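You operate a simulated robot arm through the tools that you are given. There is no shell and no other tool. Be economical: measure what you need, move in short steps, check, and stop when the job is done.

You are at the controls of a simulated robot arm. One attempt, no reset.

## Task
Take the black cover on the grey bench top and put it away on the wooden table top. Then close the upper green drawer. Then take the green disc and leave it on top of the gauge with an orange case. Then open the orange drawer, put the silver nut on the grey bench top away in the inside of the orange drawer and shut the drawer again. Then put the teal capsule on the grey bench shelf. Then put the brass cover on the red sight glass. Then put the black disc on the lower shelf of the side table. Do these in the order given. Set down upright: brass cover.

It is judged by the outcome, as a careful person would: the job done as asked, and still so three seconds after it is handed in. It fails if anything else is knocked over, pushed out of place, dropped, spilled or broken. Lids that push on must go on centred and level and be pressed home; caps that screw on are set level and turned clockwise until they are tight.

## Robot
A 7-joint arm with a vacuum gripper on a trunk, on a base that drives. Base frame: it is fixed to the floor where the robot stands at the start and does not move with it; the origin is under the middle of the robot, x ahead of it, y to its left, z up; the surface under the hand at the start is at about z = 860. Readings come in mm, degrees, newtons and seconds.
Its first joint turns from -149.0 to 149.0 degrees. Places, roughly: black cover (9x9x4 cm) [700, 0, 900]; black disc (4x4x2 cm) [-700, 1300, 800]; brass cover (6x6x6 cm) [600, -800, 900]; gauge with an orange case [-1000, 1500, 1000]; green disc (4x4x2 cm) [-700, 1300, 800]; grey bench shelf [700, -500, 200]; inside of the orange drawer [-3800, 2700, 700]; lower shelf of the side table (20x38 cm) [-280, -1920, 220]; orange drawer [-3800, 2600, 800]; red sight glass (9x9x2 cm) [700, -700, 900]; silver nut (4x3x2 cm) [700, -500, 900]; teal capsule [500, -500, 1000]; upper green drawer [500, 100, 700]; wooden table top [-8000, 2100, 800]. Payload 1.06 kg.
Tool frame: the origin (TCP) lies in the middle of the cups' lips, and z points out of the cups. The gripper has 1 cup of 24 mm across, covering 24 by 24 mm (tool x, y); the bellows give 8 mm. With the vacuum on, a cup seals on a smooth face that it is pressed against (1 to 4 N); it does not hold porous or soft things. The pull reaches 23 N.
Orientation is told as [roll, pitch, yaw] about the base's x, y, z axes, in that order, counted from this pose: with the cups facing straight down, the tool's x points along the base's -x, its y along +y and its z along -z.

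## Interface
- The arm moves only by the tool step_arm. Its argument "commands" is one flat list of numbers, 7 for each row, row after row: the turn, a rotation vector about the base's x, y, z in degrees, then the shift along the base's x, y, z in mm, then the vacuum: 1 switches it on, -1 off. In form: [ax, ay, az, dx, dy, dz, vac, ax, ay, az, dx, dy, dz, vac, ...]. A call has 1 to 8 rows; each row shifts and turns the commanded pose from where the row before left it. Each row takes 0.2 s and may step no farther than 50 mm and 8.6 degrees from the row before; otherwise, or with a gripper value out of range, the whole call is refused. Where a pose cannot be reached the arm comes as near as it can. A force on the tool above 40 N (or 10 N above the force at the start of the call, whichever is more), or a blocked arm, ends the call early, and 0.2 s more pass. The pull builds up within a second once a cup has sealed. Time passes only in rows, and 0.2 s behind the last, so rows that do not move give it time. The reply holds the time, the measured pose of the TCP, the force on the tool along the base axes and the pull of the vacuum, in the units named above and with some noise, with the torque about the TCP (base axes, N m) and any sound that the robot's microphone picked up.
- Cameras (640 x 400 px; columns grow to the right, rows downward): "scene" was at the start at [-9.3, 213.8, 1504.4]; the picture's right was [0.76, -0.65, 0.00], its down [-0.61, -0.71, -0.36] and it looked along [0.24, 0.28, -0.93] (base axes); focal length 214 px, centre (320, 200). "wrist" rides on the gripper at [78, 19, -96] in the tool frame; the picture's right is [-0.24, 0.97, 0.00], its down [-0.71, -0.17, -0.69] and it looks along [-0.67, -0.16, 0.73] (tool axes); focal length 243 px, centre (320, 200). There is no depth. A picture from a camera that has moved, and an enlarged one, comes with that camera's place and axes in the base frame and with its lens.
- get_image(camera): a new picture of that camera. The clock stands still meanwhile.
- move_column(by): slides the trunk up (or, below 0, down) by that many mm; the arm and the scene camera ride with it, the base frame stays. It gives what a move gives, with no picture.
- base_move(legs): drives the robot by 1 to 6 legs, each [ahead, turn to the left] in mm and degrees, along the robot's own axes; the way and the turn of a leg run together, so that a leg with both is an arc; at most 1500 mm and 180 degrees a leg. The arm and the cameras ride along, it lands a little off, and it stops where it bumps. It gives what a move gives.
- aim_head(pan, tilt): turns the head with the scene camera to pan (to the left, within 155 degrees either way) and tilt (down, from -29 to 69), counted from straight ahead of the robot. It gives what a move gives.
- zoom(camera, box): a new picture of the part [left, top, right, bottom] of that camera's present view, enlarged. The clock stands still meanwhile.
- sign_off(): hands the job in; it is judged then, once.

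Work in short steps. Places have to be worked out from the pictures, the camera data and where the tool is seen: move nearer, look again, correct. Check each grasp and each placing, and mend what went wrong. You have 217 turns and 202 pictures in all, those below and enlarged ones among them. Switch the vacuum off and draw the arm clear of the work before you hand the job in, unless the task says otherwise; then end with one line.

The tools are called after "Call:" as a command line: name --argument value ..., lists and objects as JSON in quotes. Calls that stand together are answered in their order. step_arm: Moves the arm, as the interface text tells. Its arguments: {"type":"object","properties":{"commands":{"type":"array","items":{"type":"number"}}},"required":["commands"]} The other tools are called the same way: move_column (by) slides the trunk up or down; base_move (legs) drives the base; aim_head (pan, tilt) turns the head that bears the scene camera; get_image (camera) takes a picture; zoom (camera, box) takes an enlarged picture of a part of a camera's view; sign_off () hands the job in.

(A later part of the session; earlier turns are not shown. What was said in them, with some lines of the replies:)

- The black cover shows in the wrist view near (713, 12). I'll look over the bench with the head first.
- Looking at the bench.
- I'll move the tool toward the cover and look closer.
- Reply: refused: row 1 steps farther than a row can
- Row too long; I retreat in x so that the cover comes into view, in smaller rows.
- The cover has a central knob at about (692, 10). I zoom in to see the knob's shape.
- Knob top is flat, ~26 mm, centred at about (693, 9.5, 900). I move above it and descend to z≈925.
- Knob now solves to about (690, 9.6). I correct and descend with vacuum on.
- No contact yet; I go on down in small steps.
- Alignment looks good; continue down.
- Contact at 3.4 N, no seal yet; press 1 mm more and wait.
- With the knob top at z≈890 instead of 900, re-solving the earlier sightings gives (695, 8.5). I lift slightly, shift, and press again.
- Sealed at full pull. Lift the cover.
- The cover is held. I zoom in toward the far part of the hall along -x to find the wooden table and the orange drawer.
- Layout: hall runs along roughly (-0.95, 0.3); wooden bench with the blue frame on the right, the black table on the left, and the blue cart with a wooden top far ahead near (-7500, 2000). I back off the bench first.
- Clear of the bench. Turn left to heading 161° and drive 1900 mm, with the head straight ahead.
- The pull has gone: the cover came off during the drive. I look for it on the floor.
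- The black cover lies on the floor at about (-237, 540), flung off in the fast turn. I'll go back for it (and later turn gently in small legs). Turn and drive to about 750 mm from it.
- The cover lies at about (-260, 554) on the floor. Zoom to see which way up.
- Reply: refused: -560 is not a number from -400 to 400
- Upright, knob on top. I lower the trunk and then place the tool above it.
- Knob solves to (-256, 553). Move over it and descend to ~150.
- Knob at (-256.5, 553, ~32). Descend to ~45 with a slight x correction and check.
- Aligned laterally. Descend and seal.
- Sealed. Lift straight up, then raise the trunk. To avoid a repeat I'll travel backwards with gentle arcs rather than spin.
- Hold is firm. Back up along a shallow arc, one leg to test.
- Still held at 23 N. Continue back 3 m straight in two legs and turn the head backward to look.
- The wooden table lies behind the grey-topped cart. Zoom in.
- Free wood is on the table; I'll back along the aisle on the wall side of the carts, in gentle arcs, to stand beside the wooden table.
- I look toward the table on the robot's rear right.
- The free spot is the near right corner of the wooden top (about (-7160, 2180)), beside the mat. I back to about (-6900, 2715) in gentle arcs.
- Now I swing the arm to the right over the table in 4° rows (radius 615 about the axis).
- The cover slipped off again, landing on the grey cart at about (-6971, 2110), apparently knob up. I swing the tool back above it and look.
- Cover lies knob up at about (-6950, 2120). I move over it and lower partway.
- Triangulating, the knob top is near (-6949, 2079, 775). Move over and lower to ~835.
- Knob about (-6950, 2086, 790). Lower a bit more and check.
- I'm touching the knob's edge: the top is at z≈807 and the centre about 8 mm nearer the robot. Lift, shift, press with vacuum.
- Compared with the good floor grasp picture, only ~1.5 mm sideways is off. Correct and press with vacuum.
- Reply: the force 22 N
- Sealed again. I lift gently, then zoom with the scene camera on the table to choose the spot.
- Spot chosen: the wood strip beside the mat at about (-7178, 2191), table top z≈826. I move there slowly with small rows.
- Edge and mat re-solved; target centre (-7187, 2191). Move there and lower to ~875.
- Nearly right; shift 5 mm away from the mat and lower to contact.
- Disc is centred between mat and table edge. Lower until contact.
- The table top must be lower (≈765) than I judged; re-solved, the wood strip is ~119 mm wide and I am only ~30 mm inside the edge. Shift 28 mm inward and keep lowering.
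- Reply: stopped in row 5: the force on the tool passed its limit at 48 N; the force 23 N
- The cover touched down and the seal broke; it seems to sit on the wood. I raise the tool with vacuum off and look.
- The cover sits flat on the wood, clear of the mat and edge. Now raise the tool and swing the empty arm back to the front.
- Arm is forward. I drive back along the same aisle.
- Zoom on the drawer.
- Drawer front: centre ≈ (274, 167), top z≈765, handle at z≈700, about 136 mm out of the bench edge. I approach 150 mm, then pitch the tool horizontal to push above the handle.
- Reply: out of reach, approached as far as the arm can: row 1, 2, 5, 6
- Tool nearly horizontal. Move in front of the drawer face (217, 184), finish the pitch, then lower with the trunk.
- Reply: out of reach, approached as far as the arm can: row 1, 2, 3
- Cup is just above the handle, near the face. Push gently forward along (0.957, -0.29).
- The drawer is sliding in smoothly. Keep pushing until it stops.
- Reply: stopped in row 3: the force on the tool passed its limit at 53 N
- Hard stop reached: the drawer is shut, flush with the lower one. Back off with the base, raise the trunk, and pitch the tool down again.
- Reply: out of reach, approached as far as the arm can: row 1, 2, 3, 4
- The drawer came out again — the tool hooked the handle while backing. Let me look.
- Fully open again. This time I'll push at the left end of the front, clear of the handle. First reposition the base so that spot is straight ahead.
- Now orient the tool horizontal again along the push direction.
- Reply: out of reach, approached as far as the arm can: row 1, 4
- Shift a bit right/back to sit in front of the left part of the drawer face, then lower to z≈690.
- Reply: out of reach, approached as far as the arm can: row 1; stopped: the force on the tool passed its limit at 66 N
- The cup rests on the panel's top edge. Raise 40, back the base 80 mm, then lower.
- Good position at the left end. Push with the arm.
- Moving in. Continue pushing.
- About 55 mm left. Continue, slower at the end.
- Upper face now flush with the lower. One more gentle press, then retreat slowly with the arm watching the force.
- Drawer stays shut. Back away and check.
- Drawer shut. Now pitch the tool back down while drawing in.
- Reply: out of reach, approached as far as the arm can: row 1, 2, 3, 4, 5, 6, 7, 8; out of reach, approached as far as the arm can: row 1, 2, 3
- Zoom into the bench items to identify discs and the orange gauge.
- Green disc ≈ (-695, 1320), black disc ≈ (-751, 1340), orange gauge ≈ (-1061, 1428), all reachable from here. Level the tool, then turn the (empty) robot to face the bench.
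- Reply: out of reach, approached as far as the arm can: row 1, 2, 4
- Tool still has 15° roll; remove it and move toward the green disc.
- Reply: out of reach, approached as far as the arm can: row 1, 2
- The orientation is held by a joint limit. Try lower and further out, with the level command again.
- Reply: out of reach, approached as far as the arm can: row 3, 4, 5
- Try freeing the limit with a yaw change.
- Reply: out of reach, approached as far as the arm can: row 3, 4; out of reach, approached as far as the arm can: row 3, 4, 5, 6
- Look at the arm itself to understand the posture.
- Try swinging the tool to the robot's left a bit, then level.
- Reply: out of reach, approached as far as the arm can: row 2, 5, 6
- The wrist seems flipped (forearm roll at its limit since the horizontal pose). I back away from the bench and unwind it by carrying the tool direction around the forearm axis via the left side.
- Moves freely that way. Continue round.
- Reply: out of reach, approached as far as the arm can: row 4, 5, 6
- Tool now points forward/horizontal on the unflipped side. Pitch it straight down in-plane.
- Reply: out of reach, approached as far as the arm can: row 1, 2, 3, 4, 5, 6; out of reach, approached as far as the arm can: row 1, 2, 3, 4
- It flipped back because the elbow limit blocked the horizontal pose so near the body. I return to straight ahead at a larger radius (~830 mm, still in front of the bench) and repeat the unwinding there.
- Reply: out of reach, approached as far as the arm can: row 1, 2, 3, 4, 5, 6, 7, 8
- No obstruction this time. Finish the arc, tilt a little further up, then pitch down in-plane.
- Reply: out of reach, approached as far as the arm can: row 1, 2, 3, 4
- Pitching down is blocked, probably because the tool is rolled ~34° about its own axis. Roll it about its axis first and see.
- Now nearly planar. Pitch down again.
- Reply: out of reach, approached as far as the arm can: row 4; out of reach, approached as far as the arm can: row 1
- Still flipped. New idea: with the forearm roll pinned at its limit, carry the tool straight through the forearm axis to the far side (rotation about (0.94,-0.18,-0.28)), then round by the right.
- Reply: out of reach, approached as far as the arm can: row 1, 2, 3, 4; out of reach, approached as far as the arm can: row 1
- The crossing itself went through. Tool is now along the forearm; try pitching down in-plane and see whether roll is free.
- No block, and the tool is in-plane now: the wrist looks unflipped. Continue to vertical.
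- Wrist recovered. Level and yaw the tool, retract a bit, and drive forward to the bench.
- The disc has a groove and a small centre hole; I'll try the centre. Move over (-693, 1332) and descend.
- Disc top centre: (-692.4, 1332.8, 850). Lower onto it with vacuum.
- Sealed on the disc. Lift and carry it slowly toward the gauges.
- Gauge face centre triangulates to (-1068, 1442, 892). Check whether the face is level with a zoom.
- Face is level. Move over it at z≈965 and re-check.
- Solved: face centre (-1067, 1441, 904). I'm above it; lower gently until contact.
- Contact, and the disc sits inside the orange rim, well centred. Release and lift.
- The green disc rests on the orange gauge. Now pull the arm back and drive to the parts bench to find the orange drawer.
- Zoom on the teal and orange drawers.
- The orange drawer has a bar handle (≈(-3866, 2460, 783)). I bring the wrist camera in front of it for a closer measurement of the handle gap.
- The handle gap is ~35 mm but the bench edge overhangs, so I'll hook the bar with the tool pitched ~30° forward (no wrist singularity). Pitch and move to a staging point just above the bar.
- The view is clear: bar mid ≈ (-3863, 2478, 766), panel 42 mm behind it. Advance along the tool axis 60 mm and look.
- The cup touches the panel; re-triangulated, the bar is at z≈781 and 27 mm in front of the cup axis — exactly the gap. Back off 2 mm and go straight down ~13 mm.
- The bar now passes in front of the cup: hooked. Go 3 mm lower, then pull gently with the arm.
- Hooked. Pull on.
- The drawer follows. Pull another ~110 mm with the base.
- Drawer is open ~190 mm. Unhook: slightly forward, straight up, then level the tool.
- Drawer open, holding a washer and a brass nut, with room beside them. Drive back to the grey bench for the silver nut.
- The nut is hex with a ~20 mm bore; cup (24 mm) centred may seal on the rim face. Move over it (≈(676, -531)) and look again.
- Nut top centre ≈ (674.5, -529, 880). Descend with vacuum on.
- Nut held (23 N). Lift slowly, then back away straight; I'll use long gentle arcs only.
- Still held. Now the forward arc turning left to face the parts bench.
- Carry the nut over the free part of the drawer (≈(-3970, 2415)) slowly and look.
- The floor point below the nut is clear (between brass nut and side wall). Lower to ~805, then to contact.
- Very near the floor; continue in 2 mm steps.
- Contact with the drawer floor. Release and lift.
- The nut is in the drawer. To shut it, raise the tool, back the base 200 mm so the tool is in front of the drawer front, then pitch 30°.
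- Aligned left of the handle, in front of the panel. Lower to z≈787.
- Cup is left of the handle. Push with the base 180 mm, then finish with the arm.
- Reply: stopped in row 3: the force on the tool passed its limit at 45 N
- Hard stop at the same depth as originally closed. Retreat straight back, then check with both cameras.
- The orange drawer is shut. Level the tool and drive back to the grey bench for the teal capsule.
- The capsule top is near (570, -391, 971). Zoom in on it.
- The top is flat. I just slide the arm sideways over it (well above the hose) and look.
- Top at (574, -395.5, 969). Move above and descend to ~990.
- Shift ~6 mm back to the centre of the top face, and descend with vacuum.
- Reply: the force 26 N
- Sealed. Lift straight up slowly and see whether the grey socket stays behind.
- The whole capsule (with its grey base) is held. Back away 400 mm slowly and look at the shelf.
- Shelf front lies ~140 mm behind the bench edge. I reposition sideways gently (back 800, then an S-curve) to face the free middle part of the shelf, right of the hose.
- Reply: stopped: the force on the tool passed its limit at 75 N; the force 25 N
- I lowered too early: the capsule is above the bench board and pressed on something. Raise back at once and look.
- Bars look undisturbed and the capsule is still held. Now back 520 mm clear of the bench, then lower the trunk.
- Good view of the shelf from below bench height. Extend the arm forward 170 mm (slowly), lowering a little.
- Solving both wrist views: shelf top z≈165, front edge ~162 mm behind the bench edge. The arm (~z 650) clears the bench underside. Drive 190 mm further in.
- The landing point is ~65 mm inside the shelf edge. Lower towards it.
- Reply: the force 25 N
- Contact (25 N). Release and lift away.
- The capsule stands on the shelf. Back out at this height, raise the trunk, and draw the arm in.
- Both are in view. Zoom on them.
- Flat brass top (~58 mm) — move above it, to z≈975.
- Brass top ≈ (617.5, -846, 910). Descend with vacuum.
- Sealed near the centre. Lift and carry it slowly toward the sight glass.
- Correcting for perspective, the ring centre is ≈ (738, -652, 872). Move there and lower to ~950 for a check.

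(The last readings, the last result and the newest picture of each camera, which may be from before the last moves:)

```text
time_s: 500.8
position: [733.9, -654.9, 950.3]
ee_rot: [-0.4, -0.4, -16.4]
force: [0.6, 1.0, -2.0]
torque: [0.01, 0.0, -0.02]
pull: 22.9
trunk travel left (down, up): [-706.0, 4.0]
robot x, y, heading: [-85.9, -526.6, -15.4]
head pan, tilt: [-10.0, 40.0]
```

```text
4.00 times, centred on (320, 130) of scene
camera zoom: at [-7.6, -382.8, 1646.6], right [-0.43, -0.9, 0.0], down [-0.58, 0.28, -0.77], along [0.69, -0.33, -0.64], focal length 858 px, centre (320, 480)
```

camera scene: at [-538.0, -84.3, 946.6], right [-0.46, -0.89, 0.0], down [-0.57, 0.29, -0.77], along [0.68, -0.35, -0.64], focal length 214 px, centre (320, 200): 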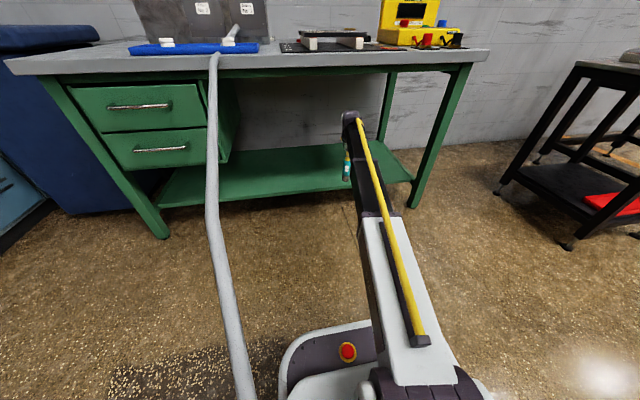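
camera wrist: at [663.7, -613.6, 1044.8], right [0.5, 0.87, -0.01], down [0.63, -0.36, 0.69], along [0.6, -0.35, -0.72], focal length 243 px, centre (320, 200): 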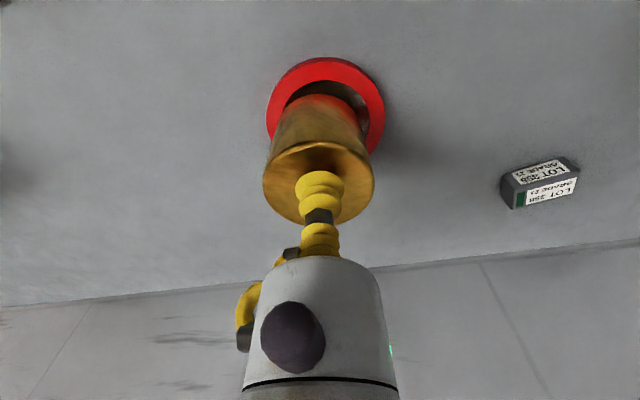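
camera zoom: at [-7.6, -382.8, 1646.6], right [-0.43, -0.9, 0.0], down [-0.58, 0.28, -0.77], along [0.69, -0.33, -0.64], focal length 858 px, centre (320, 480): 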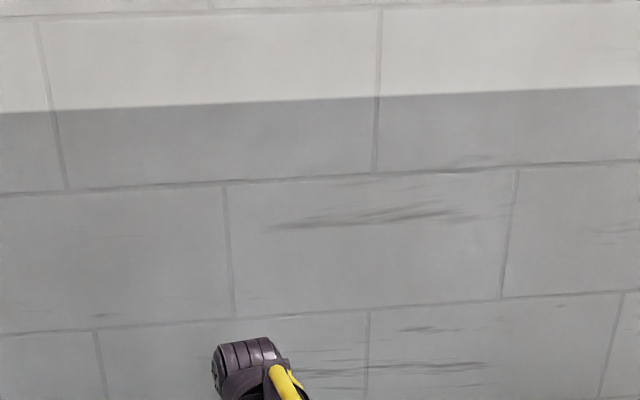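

Ring centre solves to (739.5, -653). Shift and lower 15 mm, then zoom.

Call:
step_arm --commands '[0, 0, 0, 5.5, 2, 0, 1, 0, 0, 0, 0, 0, -10, 1, 0, 0, 0, 0, 0, -5, 1, 0, 0, 0, 0, 0, 0, 1]'

Call:
zoom --camera "wrist" --box '[240, 50, 400, 190]'

```text
time_s: 501.8
position: [741.1, -652.2, 935.4]
ee_rot: [-0.5, -0.4, -16.5]
force: [0.2, 0.6, -1.6]
torque: [0.02, 0.04, -0.01]
pull: 23.0
trunk travel left (down, up): [-706.0, 4.0]
robot x, y, heading: [-87.7, -525.9, -15.5]
head pan, tilt: [-10.0, 40.0]
```

```text
2.86 times, centred on (320, 120) of wrist
camera zoom: at [671.2, -612.1, 1029.1], right [0.5, 0.87, -0.01], down [0.63, -0.36, 0.69], along [0.6, -0.35, -0.72], focal length 693 px, centre (320, 429)
```

zoom: 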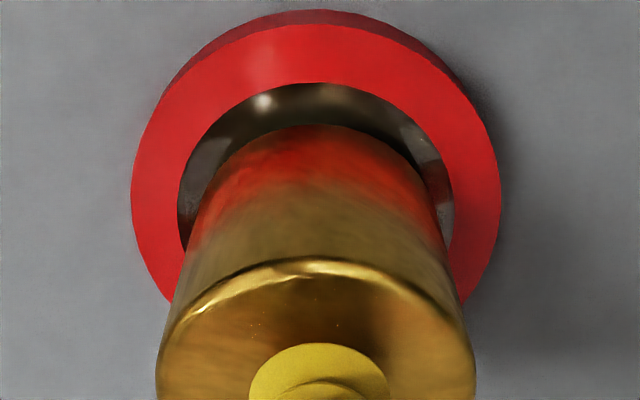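

Laterally aligned; nudge 2 mm outward and lower gently to contact.

Call:
step_arm --commands '[0, 0, 0, 1.7, -1, -5, 1, 0, 0, 0, 0, 0, -4, 1, 0, 0, 0, 0, 0, -3, 1, 0, 0, 0, 0, 0, 0, 1]'

Call:
zoom --camera "wrist" --box '[240, 50, 400, 190]'

```text
time_s: 502.8
position: [741.5, -653.6, 924.6]
ee_rot: [-0.3, -0.7, -16.5]
force: [7.1, -4.8, 20.6]
torque: [0.1, 0.03, -0.01]
pull: 22.3
trunk travel left (down, up): [-706.0, 4.0]
robot x, y, heading: [-86.8, -521.4, -15.7]
head pan, tilt: [-10.0, 40.0]
```

```text
2.86 times, centred on (320, 120) of wrist
camera zoom: at [671.6, -612.5, 1018.9], right [0.5, 0.87, -0.01], down [0.62, -0.36, 0.69], along [0.6, -0.35, -0.72], focal length 693 px, centre (320, 429)
```

zoom: 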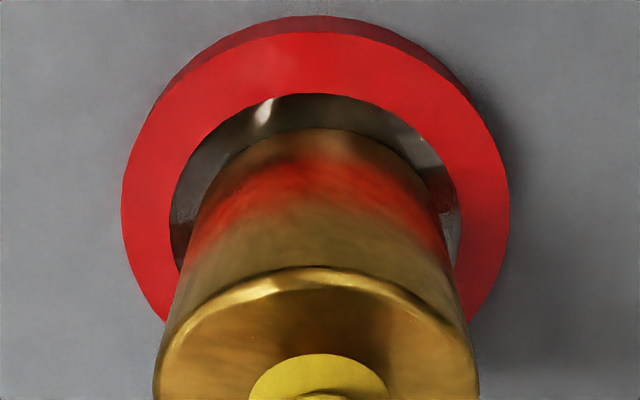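

The cover rests inside the ring, centred within ~1 mm, bottom on the glass. Press slightly more, then release.

Call:
step_arm --commands '[0, 0, 0, 0, 0, -1, 1, 0, 0, 0, 0, 0, -1, 1, 0, 0, 0, 0, 0, 0, 1]'

```text
time_s: 503.6
position: [741.4, -652.8, 921.4]
ee_rot: [-0.5, -0.5, -16.5]
force: [6.2, -3.8, 18.2]
torque: [0.13, 0.08, 0.01]
pull: 22.6
trunk travel left (down, up): [-706.0, 4.0]
robot x, y, heading: [-83.9, -521.4, -15.6]
head pan, tilt: [-10.0, 40.0]
```

It moved down 3 mm with no more force — keep pressing in small steps.

Call:
step_arm --commands '[0, 0, 0, 0, 0, -1.5, 1, 0, 0, 0, 0, 0, -1.5, 1, 0, 0, 0, 0, 0, 0, 1]'

Call:
zoom --camera "wrist" --box '[240, 50, 400, 190]'

```text
time_s: 504.4
position: [741.6, -653.9, 919.8]
ee_rot: [-0.3, -0.5, -16.5]
force: [7.2, -2.3, 35.5]
torque: [0.17, 0.14, -0.02]
pull: 23.0
trunk travel left (down, up): [-706.0, 4.0]
robot x, y, heading: [-85.7, -523.4, -15.5]
head pan, tilt: [-10.0, 40.0]
```

```text
2.86 times, centred on (320, 120) of wrist
camera zoom: at [670.3, -611.9, 1015.1], right [0.5, 0.87, 0.0], down [0.62, -0.36, 0.69], along [0.6, -0.35, -0.72], focal length 693 px, centre (320, 429)
```

zoom: 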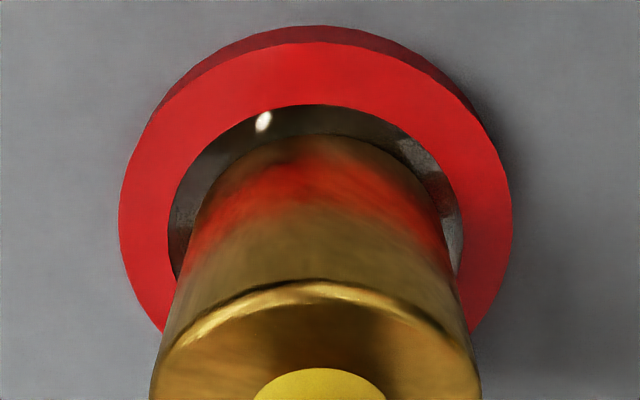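

Firm contact at 35 N. Relax, release, lift, and check.

Call:
step_arm --commands '[0, 0, 0, 0, 0, 2, 1, 0, 0, 0, 0, 0, 1, -1, 0, 0, 0, 0, 0, 0, -1, 0, 0, 0, 0, 0, 0, -1, 0, 0, 0, 0, 0, 4, -1, 0, 0, 0, 0, 0, 20, -1, 0, 0, 0, 0, 0, 40, -1, 0, 0, 0, -20, 6, 40, -1]'

Call:
zoom --camera "wrist" --box '[240, 40, 400, 180]'

```text
time_s: 506.2
position: [722.7, -645.3, 1026.6]
ee_rot: [-0.5, -0.4, -16.5]
force: [0.6, -0.6, 1.1]
torque: [0.01, 0.04, -0.01]
pull: 0.1
trunk travel left (down, up): [-706.0, 4.0]
robot x, y, heading: [-87.4, -526.8, -15.6]
head pan, tilt: [-10.0, 40.0]
```

```text
2.86 times, centred on (320, 110) of wrist
camera zoom: at [651.1, -603.8, 1121.4], right [0.5, 0.87, -0.01], down [0.63, -0.36, 0.69], along [0.6, -0.35, -0.72], focal length 693 px, centre (320, 457)
```

zoom: 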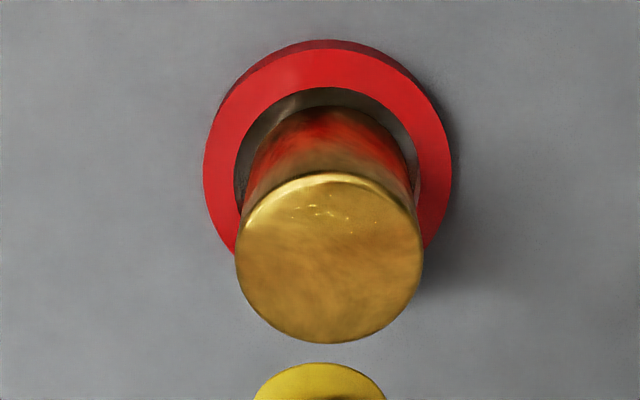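

The brass cover sits upright and centred in the red sight glass. Now retract and go to the wooden bench for the black disc.

Call:
step_arm --commands '[0, 0, 0, -43, 12, 20, -1, 0, 0, 0, -43, 12, 20, -1, 0, 0, 0, -43, 12, 15, -1]'

Call:
base_move --legs '[[-500, 0], [0, 117.2], [1015, 0], [0, -13.6]]'

Call:
get_image --camera "wrist"

```text
time_s: 507.0
position: [590.7, -611.0, 1080.9]
ee_rot: [-0.5, -0.4, -16.6]
force: [0.3, 0.2, 0.4]
torque: [0.01, 0.01, 0.06]
pull: 0.1
trunk travel left (down, up): [-706.0, 4.0]
robot x, y, heading: [-87.4, -520.5, -15.4]
head pan, tilt: [-10.0, 40.0]
```

```text
time_s: 520.7
position: [-921.7, 1284.2, 1080.0]
ee_rot: [-0.5, -0.3, 89.4]
force: [1.0, 0.2, -0.9]
torque: [-0.02, 0.01, -0.02]
pull: 0.0
trunk travel left (down, up): [-706.0, 4.0]
robot x, y, heading: [-819.7, 606.5, 90.1]
head pan, tilt: [-10.0, 40.0]
```

```text
45 pictures are left
camera wrist: at [-941.7, 1205.6, 1175.2], right [-0.97, 0.25, -0.01], down [0.17, 0.7, 0.69], along [0.17, 0.67, -0.72], focal length 243 px, centre (320, 200)
```

wrist: 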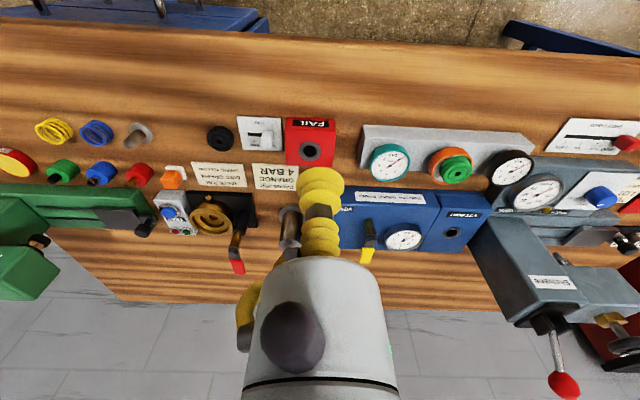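

Black disc ≈ (-750, 1347). Move over it and down to ~910.

Call:
step_arm --commands '[0, 0, 0, 43, 15, 0, -1, 0, 0, 0, 43, 15, 0, -1, 0, 0, 0, 43, 15, 0, -1, 0, 0, 0, 43, 15, 0, -1, 0, 0, 0, 0, 0, -45, -1, 0, 0, 0, 0, 0, -45, -1, 0, 0, 0, 0, 0, -45, -1, 0, 0, 0, 0, 0, -35, -1]'

Call:
zoom --camera "wrist" --box '[240, 80, 400, 220]'

```text
time_s: 522.5
position: [-749.4, 1346.4, 909.3]
ee_rot: [-0.6, -0.5, 89.3]
force: [-0.3, 0.9, -0.1]
torque: [0.0, 0.0, -0.02]
pull: 0.0
trunk travel left (down, up): [-706.0, 4.0]
robot x, y, heading: [-818.9, 603.2, 90.2]
head pan, tilt: [-10.0, 40.0]
```

```text
2.86 times, centred on (320, 150) of wrist
camera zoom: at [-770.5, 1268.0, 1003.7], right [-0.97, 0.25, -0.01], down [0.17, 0.7, 0.69], along [0.17, 0.67, -0.72], focal length 693 px, centre (320, 343)
```

zoom: 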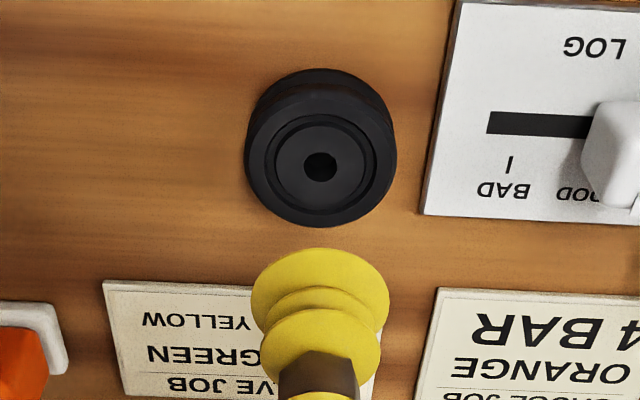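

Disc centre (-749, 1352). Shift and descend with vacuum.

Call:
step_arm --commands '[0, 0, 0, 0.5, 5.5, -30, 1, 0, 0, 0, 0, 0, -18, 1, 0, 0, 0, 0, 0, -6, 1, 0, 0, 0, 0, 0, -4, 1, 0, 0, 0, 0, 0, -3, 1, 0, 0, 0, 0, 0, 0, 1, 0, 0, 0, 0, 0, 0, 1]'

```text
time_s: 524.1
position: [-748.3, 1351.9, 851.2]
ee_rot: [-0.5, -0.5, 89.4]
force: [1.1, 1.3, 15.4]
torque: [-0.05, 0.01, 0.02]
pull: 23.1
trunk travel left (down, up): [-706.0, 4.0]
robot x, y, heading: [-821.8, 605.5, 90.0]
head pan, tilt: [-10.0, 40.0]
```

Sealed. Lift, then make a gentle multi-arc turn to head toward the side table.

Call:
step_arm --commands '[0, 0, 0, 0, 0, 8, 1, 0, 0, 0, 0, 0, 20, 1, 0, 0, 0, 0, 0, 30, 1, 0, 0, 0, 0, 0, 35, 1, 0, 0, 0, 0, 0, 35, 1, 0, 0, 0, 0, 0, 35, 1, 0, 0, 0, 0, 0, 35, 1, 0, 0, 0, 0, 0, 15, 1]'

Call:
base_move --legs '[[-350, 0], [-600, 45], [600, 45]]'

Call:
base_move --legs '[[-600, 45], [600, 40]]'

Call:
aim_head --pan 0 --tilt 35

Call:
get_image --camera "scene"

```text
time_s: 525.9
position: [-748.2, 1351.6, 1063.2]
ee_rot: [-0.5, -0.4, 89.4]
force: [0.1, -0.9, -0.1]
torque: [0.03, 0.01, -0.01]
pull: 22.7
trunk travel left (down, up): [-706.0, 4.0]
robot x, y, heading: [-817.9, 605.2, 90.2]
head pan, tilt: [-10.0, 40.0]
```

```text
time_s: 534.3
position: [-1904.3, -8.3, 1063.3]
ee_rot: [-0.5, -0.3, -178.9]
force: [-0.1, -0.1, 0.4]
torque: [0.01, -0.01, 0.02]
pull: 23.3
trunk travel left (down, up): [-706.0, 4.0]
robot x, y, heading: [-1159.8, -61.3, -178.7]
head pan, tilt: [-10.0, 40.0]
```

```text
time_s: 540.7
position: [-950.6, -1097.0, 1064.1]
ee_rot: [-0.5, -0.4, -93.0]
force: [-0.4, -0.3, -1.2]
torque: [-0.02, 0.01, 0.0]
pull: 22.8
trunk travel left (down, up): [-706.0, 4.0]
robot x, y, heading: [-849.9, -357.4, -92.6]
head pan, tilt: [-10.0, 40.0]
```

```text
time_s: 541.4
position: [-950.0, -1097.0, 1063.9]
ee_rot: [-0.5, -0.4, -93.0]
force: [-0.3, -0.3, -0.7]
torque: [-0.02, 0.01, 0.01]
pull: 23.3
trunk travel left (down, up): [-706.0, 4.0]
robot x, y, heading: [-848.6, -352.8, -92.5]
head pan, tilt: [0.0, 35.0]
```

```text
43 pictures are left
camera scene: at [-682.7, -406.7, 1654.2], right [-1.0, 0.04, 0.0], down [0.03, 0.57, -0.82], along [-0.04, -0.82, -0.57], focal length 214 px, centre (320, 200)
```

scene: 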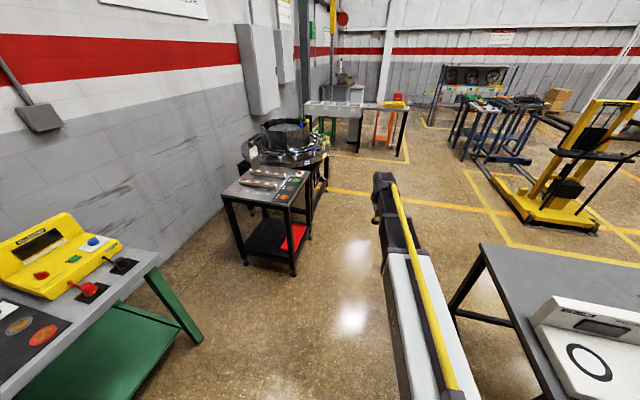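

The disc is still held and the side table is ahead-left. Zoom in on it.

Call:
zoom --camera "scene" --box '[210, 150, 340, 290]'

```text
2.86 times, centred on (275, 220) of scene
camera zoom: at [-682.7, -406.7, 1654.2], right [-1.0, 0.04, 0.0], down [0.03, 0.57, -0.82], along [-0.04, -0.82, -0.57], focal length 613 px, centre (449, 143)
```

zoom: 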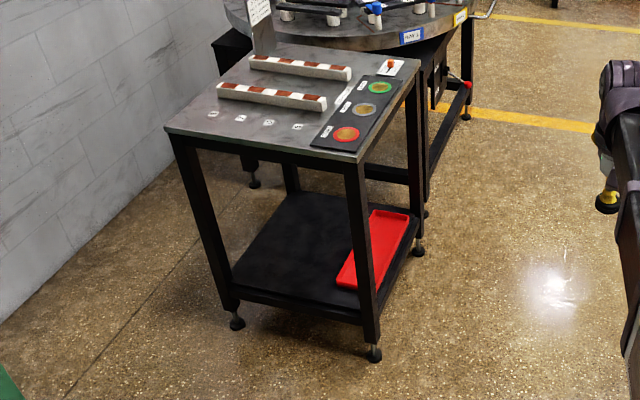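

Plan: place on the free left part of the lower shelf at about (-241, -1793). I back up 1 m and S-curve gently to a staging pose facing it.

Call:
base_move --legs '[[-1000, 0], [615, 44], [615, -31.5]]'

Call:
get_image --camera "scene"

```text
time_s: 552.7
position: [-200.8, -1226.6, 1062.6]
ee_rot: [-0.5, -0.4, -77.6]
force: [-0.2, -0.1, -0.8]
torque: [0.02, 0.01, -0.02]
pull: 22.8
trunk travel left (down, up): [-706.0, 4.0]
robot x, y, heading: [-297.2, -483.4, -77.3]
head pan, tilt: [0.0, 35.0]
```

```text
41 pictures are left
camera scene: at [-124.3, -488.6, 1654.2], right [-0.97, -0.23, 0.0], down [-0.13, 0.56, -0.82], along [0.18, -0.8, -0.57], focal length 214 px, centre (320, 200)
```

scene: 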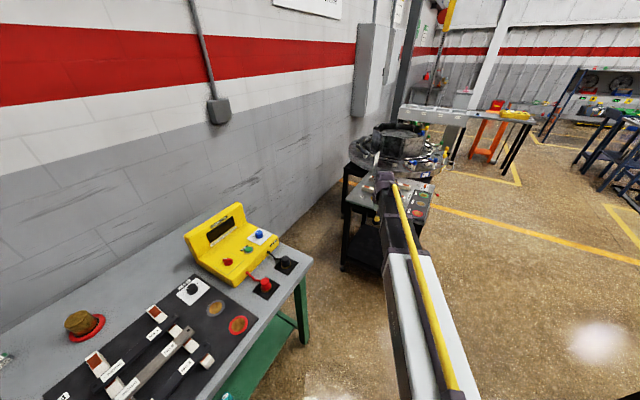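

About 100 mm too far left of plan and I'd come close to the bench end; correct with another back-and-S move. Also check the brass cover with a zoom first.

Call:
zoom --camera "scene" --box '[50, 290, 130, 350]'

Call:
base_move --legs '[[-600, 0], [305, -20], [305, 17]]'

```text
6.67 times, centred on (90, 320) of scene
camera zoom: at [-124.3, -488.6, 1654.2], right [-0.97, -0.23, 0.0], down [-0.13, 0.56, -0.82], along [0.18, -0.8, -0.57], focal length 1430 px, centre (1853, -600)
```

zoom: 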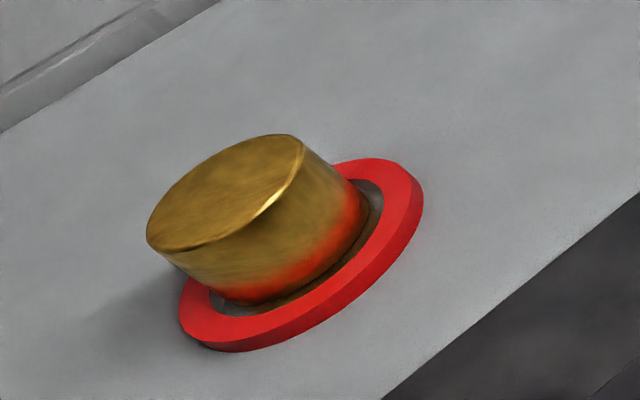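

```text
time_s: 559.4
position: [-334.0, -1260.9, 1063.3]
ee_rot: [-0.5, -0.4, -79.8]
force: [0.2, -0.9, -0.3]
torque: [-0.02, 0.01, 0.0]
pull: 22.5
trunk travel left (down, up): [-706.0, 4.0]
robot x, y, heading: [-403.0, -512.9, -79.2]
head pan, tilt: [0.0, 35.0]
```

The brass cover sits level in the ring. Staging pose is right; lower the trunk.

Call:
move_column --by -400

Call:
move_column --by -300

Call:
get_image --camera "scene"

Call:
get_image --camera "wrist"

```text
time_s: 563.2
position: [-334.0, -1260.5, 663.8]
ee_rot: [-0.5, -0.3, -79.9]
force: [0.4, -1.4, 0.3]
torque: [-0.03, -0.03, 0.02]
pull: 23.5
trunk travel left (down, up): [-306.0, 404.0]
robot x, y, heading: [-401.0, -515.2, -79.2]
head pan, tilt: [0.0, 35.0]
```

```text
time_s: 566.2
position: [-335.0, -1259.8, 363.3]
ee_rot: [-0.5, -0.4, -79.9]
force: [0.6, 0.8, -0.2]
torque: [0.0, -0.02, 0.01]
pull: 22.5
trunk travel left (down, up): [-6.0, 704.0]
robot x, y, heading: [-400.6, -518.7, -79.3]
head pan, tilt: [0.0, 35.0]
```

```text
39 pictures are left
camera scene: at [-229.3, -526.4, 954.2], right [-0.98, -0.19, 0.0], down [-0.11, 0.56, -0.82], along [0.15, -0.8, -0.57], focal length 214 px, centre (320, 200)
```

scene: 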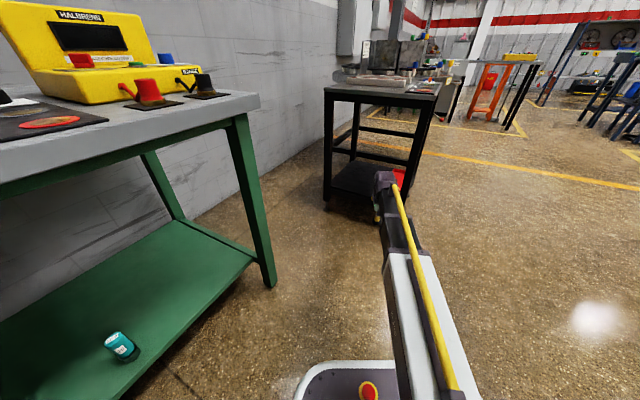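

```text
38 pictures are left
camera wrist: at [-329.6, -1179.2, 458.2], right [1.0, -0.06, -0.01], down [-0.04, -0.72, 0.69], along [-0.05, -0.69, -0.72], focal length 243 px, centre (320, 200)
```

wrist: 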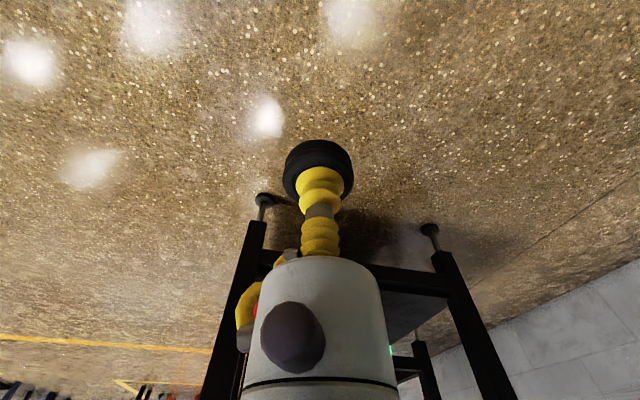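

Shelf rail top ≈ 210, front legs at (-504, -1603) and (-45, -1756). Extend the arm 120 mm, then drive 400 mm in between the legs.

Call:
step_arm --commands '[0, 0, 0, 2, -14, 0, 1, 0, 0, 0, 3, -23, 0, 1, 0, 0, 0, 3, -23, 0, 1, 0, 0, 0, 3, -23, 0, 1, 0, 0, 0, 3, -23, 0, 1, 0, 0, 0, 2, -14, 0, 1]'

Call:
base_move --legs '[[390, 0]]'

Call:
get_image --camera "wrist"

Call:
get_image --camera "scene"

```text
time_s: 567.6
position: [-318.6, -1380.9, 364.2]
ee_rot: [-0.5, -0.4, -80.0]
force: [0.6, 0.5, 0.4]
torque: [-0.01, 0.0, 0.02]
pull: 22.5
trunk travel left (down, up): [-6.0, 704.0]
robot x, y, heading: [-402.1, -516.6, -79.0]
head pan, tilt: [0.0, 35.0]
```

```text
time_s: 570.0
position: [-250.6, -1753.1, 365.3]
ee_rot: [-0.5, -0.4, -79.9]
force: [0.4, 0.9, -1.4]
torque: [0.04, 0.02, 0.0]
pull: 22.4
trunk travel left (down, up): [-6.0, 704.0]
robot x, y, heading: [-333.6, -888.5, -79.4]
head pan, tilt: [0.0, 35.0]
```

```text
37 pictures are left
camera wrist: at [-245.1, -1672.0, 458.9], right [1.0, -0.06, -0.01], down [-0.04, -0.72, 0.69], along [-0.05, -0.69, -0.72], focal length 243 px, centre (320, 200)
```

wrist: 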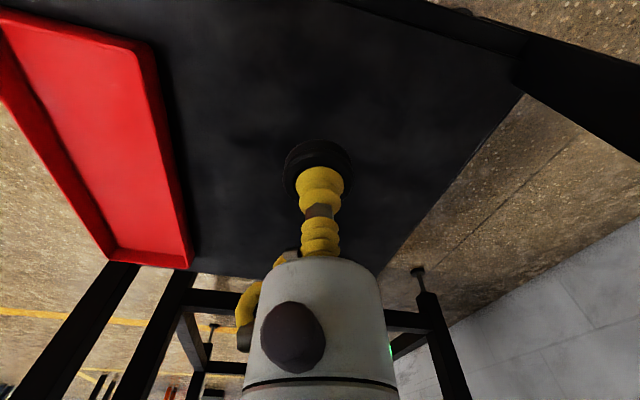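

```text
36 pictures are left
camera scene: at [-158.7, -899.4, 954.2], right [-0.98, -0.19, 0.0], down [-0.11, 0.56, -0.82], along [0.15, -0.81, -0.57], focal length 214 px, centre (320, 200)
```

scene: 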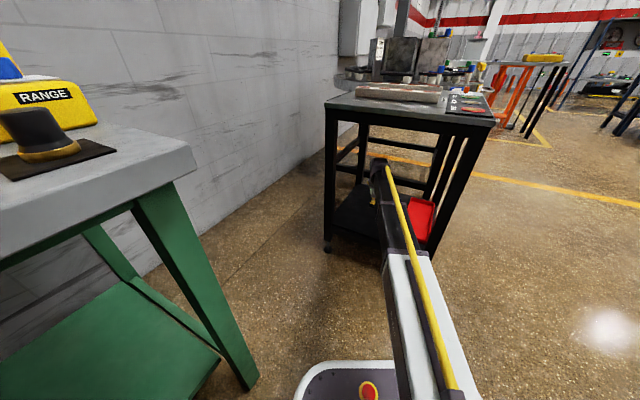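

The landing spot is well on the free part of the shelf, clear of the red tray. Lower.

Call:
step_arm --commands '[0, 0, 0, 0, -5, -15, 1, 0, 0, 0, 0, -5, -25, 1, 0, 0, 0, 0, 0, -25, 1, 0, 0, 0, 0, 0, -25, 1, 0, 0, 0, 0, 0, -15, 1, 0, 0, 0, 0, 0, -5, 1]'

Call:
get_image --camera "wrist"

```text
time_s: 571.4
position: [-250.1, -1762.8, 254.5]
ee_rot: [-0.6, -0.4, -80.0]
force: [-0.9, -0.1, -0.3]
torque: [0.0, 0.01, 0.01]
pull: 23.2
trunk travel left (down, up): [-6.0, 704.0]
robot x, y, heading: [-331.3, -890.9, -79.2]
head pan, tilt: [0.0, 35.0]
```

```text
35 pictures are left
camera wrist: at [-245.0, -1682.0, 349.2], right [1.0, -0.06, -0.01], down [-0.04, -0.72, 0.69], along [-0.05, -0.69, -0.72], focal length 243 px, centre (320, 200)
```

wrist: 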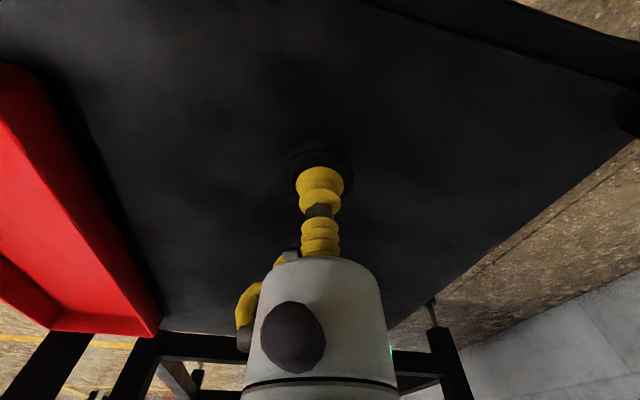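

Continue in small steps until contact.

Call:
step_arm --commands '[0, 0, 0, 0, 0, -3, 1, 0, 0, 0, 0, 0, -3, 1, 0, 0, 0, 0, 0, -3, 1, 0, 0, 0, 0, 0, -3, 1, 0, 0, 0, 0, 0, -3, 1]'

Call:
step_arm --commands '[0, 0, 0, 0, 0, -2, 1, 0, 0, 0, 0, 0, -2, 1, 0, 0, 0, 0, 0, -2, 1, 0, 0, 0, 0, 0, -2, 1]'

```text
time_s: 572.6
position: [-251.0, -1764.4, 239.3]
ee_rot: [-0.4, -0.5, -80.0]
force: [0.7, 1.0, -0.2]
torque: [0.01, -0.02, 0.02]
pull: 22.4
trunk travel left (down, up): [-6.0, 704.0]
robot x, y, heading: [-330.0, -887.8, -79.3]
head pan, tilt: [0.0, 35.0]
```

```text
time_s: 573.6
position: [-250.6, -1763.4, 232.0]
ee_rot: [-0.5, -0.4, -80.0]
force: [0.3, -0.7, -0.4]
torque: [0.01, 0.0, 0.0]
pull: 22.6
trunk travel left (down, up): [-6.0, 704.0]
robot x, y, heading: [-332.5, -885.5, -78.9]
head pan, tilt: [0.0, 35.0]
```

Call:
step_arm --commands '[0, 0, 0, 0, 0, -2, 1, 0, 0, 0, 0, 0, -2, 1, 0, 0, 0, 0, 0, -2, 1, 0, 0, 0, 0, 0, -2, 1, 0, 0, 0, 0, 0, -2, 1]'

Call:
zoom --camera "wrist" --box '[240, 80, 400, 220]'

```text
time_s: 574.8
position: [-250.1, -1764.3, 222.6]
ee_rot: [-0.5, -0.6, -80.0]
force: [1.8, -0.7, 18.9]
torque: [0.09, -0.05, 0.02]
pull: 22.8
trunk travel left (down, up): [-6.0, 704.0]
robot x, y, heading: [-334.7, -890.3, -79.2]
head pan, tilt: [0.0, 35.0]
```

```text
2.86 times, centred on (320, 150) of wrist
camera zoom: at [-245.0, -1682.0, 317.5], right [1.0, -0.06, -0.01], down [-0.04, -0.72, 0.69], along [-0.05, -0.69, -0.72], focal length 693 px, centre (320, 343)
```

zoom: 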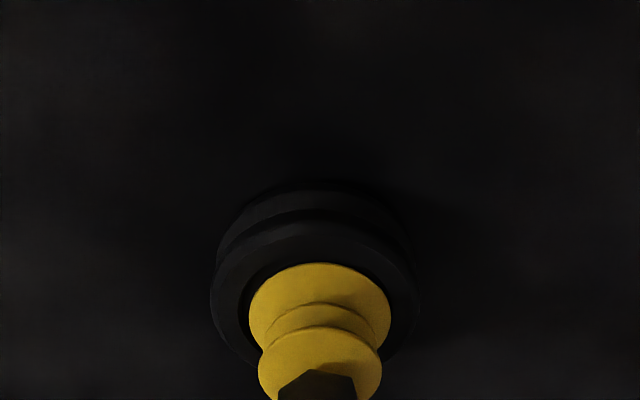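

Contact at 19 N. Release and lift.

Call:
step_arm --commands '[0, 0, 0, 0, 0, 1.5, -1, 0, 0, 0, 0, 0, 0, -1, 0, 0, 0, 0, 0, 0, -1, 0, 0, 0, 0, 0, 4, -1, 0, 0, 0, 0, 0, 15, -1, 0, 0, 0, 0, 0, 35, -1, 0, 0, 0, 0, 0, 45, -1, 0, 0, 0, 0, 0, 40, -1]'

Call:
get_image --camera "wrist"

```text
time_s: 576.6
position: [-249.7, -1764.8, 361.1]
ee_rot: [-0.5, -0.4, -80.0]
force: [-0.3, -0.4, 0.2]
torque: [0.02, 0.02, 0.0]
pull: 0.1
trunk travel left (down, up): [-6.0, 704.0]
robot x, y, heading: [-331.6, -888.2, -79.3]
head pan, tilt: [0.0, 35.0]
```

```text
33 pictures are left
camera wrist: at [-244.1, -1683.8, 456.3], right [1.0, -0.06, -0.01], down [-0.04, -0.72, 0.69], along [-0.05, -0.69, -0.72], focal length 243 px, centre (320, 200)
```

wrist: 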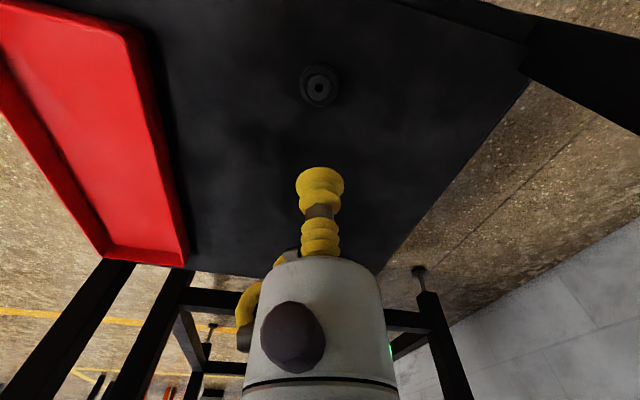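

The black disc lies on the lower shelf. Back the arm out clear of the table and take a final look.

Call:
base_move --legs '[[-500, 0]]'

Call:
move_column --by 400

Call:
aim_head --pan 60 --tilt 40

Call:
get_image --camera "scene"

```text
time_s: 579.6
position: [-340.8, -1269.6, 361.5]
ee_rot: [-0.5, -0.4, -79.9]
force: [-0.3, -0.6, -0.5]
torque: [0.05, -0.02, -0.01]
pull: 0.1
trunk travel left (down, up): [-6.0, 704.0]
robot x, y, heading: [-427.8, -399.7, -79.2]
head pan, tilt: [0.0, 35.0]
```

```text
time_s: 583.4
position: [-340.9, -1270.5, 762.9]
ee_rot: [-0.5, -0.4, -79.9]
force: [0.1, -0.3, 0.0]
torque: [-0.01, 0.01, 0.02]
pull: 0.0
trunk travel left (down, up): [-406.0, 304.0]
robot x, y, heading: [-428.9, -394.8, -79.4]
head pan, tilt: [0.0, 35.0]
```

```text
time_s: 584.7
position: [-340.8, -1269.5, 761.7]
ee_rot: [-0.4, -0.4, -79.9]
force: [-0.3, -0.2, -0.8]
torque: [0.02, 0.0, 0.02]
pull: 0.2
trunk travel left (down, up): [-406.0, 304.0]
robot x, y, heading: [-426.9, -394.6, -79.0]
head pan, tilt: [60.0, 40.0]
```

```text
32 pictures are left
camera scene: at [-189.1, -344.6, 1346.7], right [-0.33, -0.94, 0.0], down [-0.61, 0.21, -0.77], along [0.72, -0.25, -0.64], focal length 214 px, centre (320, 200)
```

scene: 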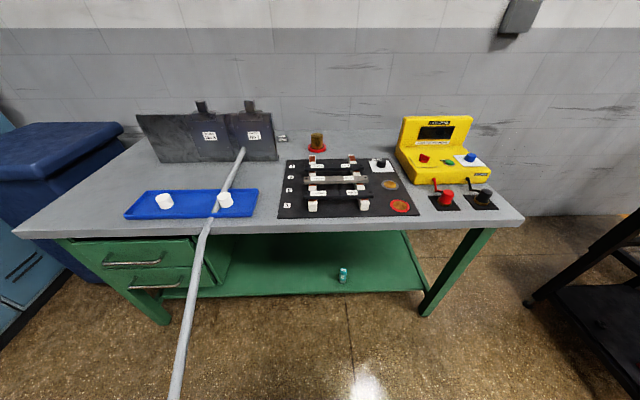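

All looks in place; one close check of the bench board and sight glass.

Call:
zoom --camera "scene" --box '[260, 120, 430, 225]'

```text
3.76 times, centred on (345, 172) of scene
camera zoom: at [-189.1, -344.6, 1346.7], right [-0.33, -0.94, 0.0], down [-0.61, 0.21, -0.77], along [0.72, -0.25, -0.64], focal length 807 px, centre (226, 304)
```

zoom: 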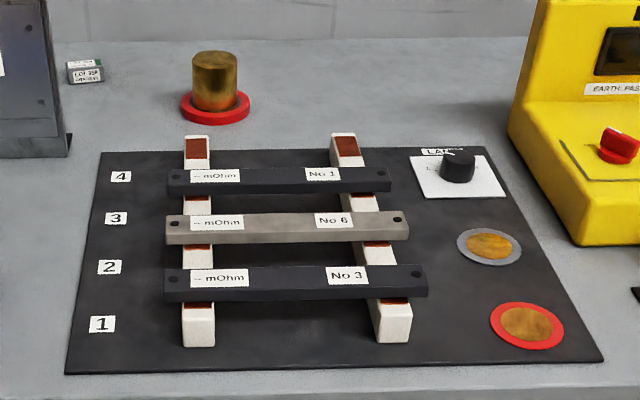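

The brass cover stands upright in the ring, the bars are undisturbed, the vacuum is off and the arm is clear. Handing in.

Call:
sign_off

```text
The job is handed in.
```

All seven steps were done in the order given and the job is handed in, but not cleanly. The black cover fell twice on the way, once to the floor and once onto a grey cart. The upper green drawer caught and came back open once. The teal capsule was pressed once onto the test board. I put each of these right, and my last looks showed everything in its place and nothing else moved.
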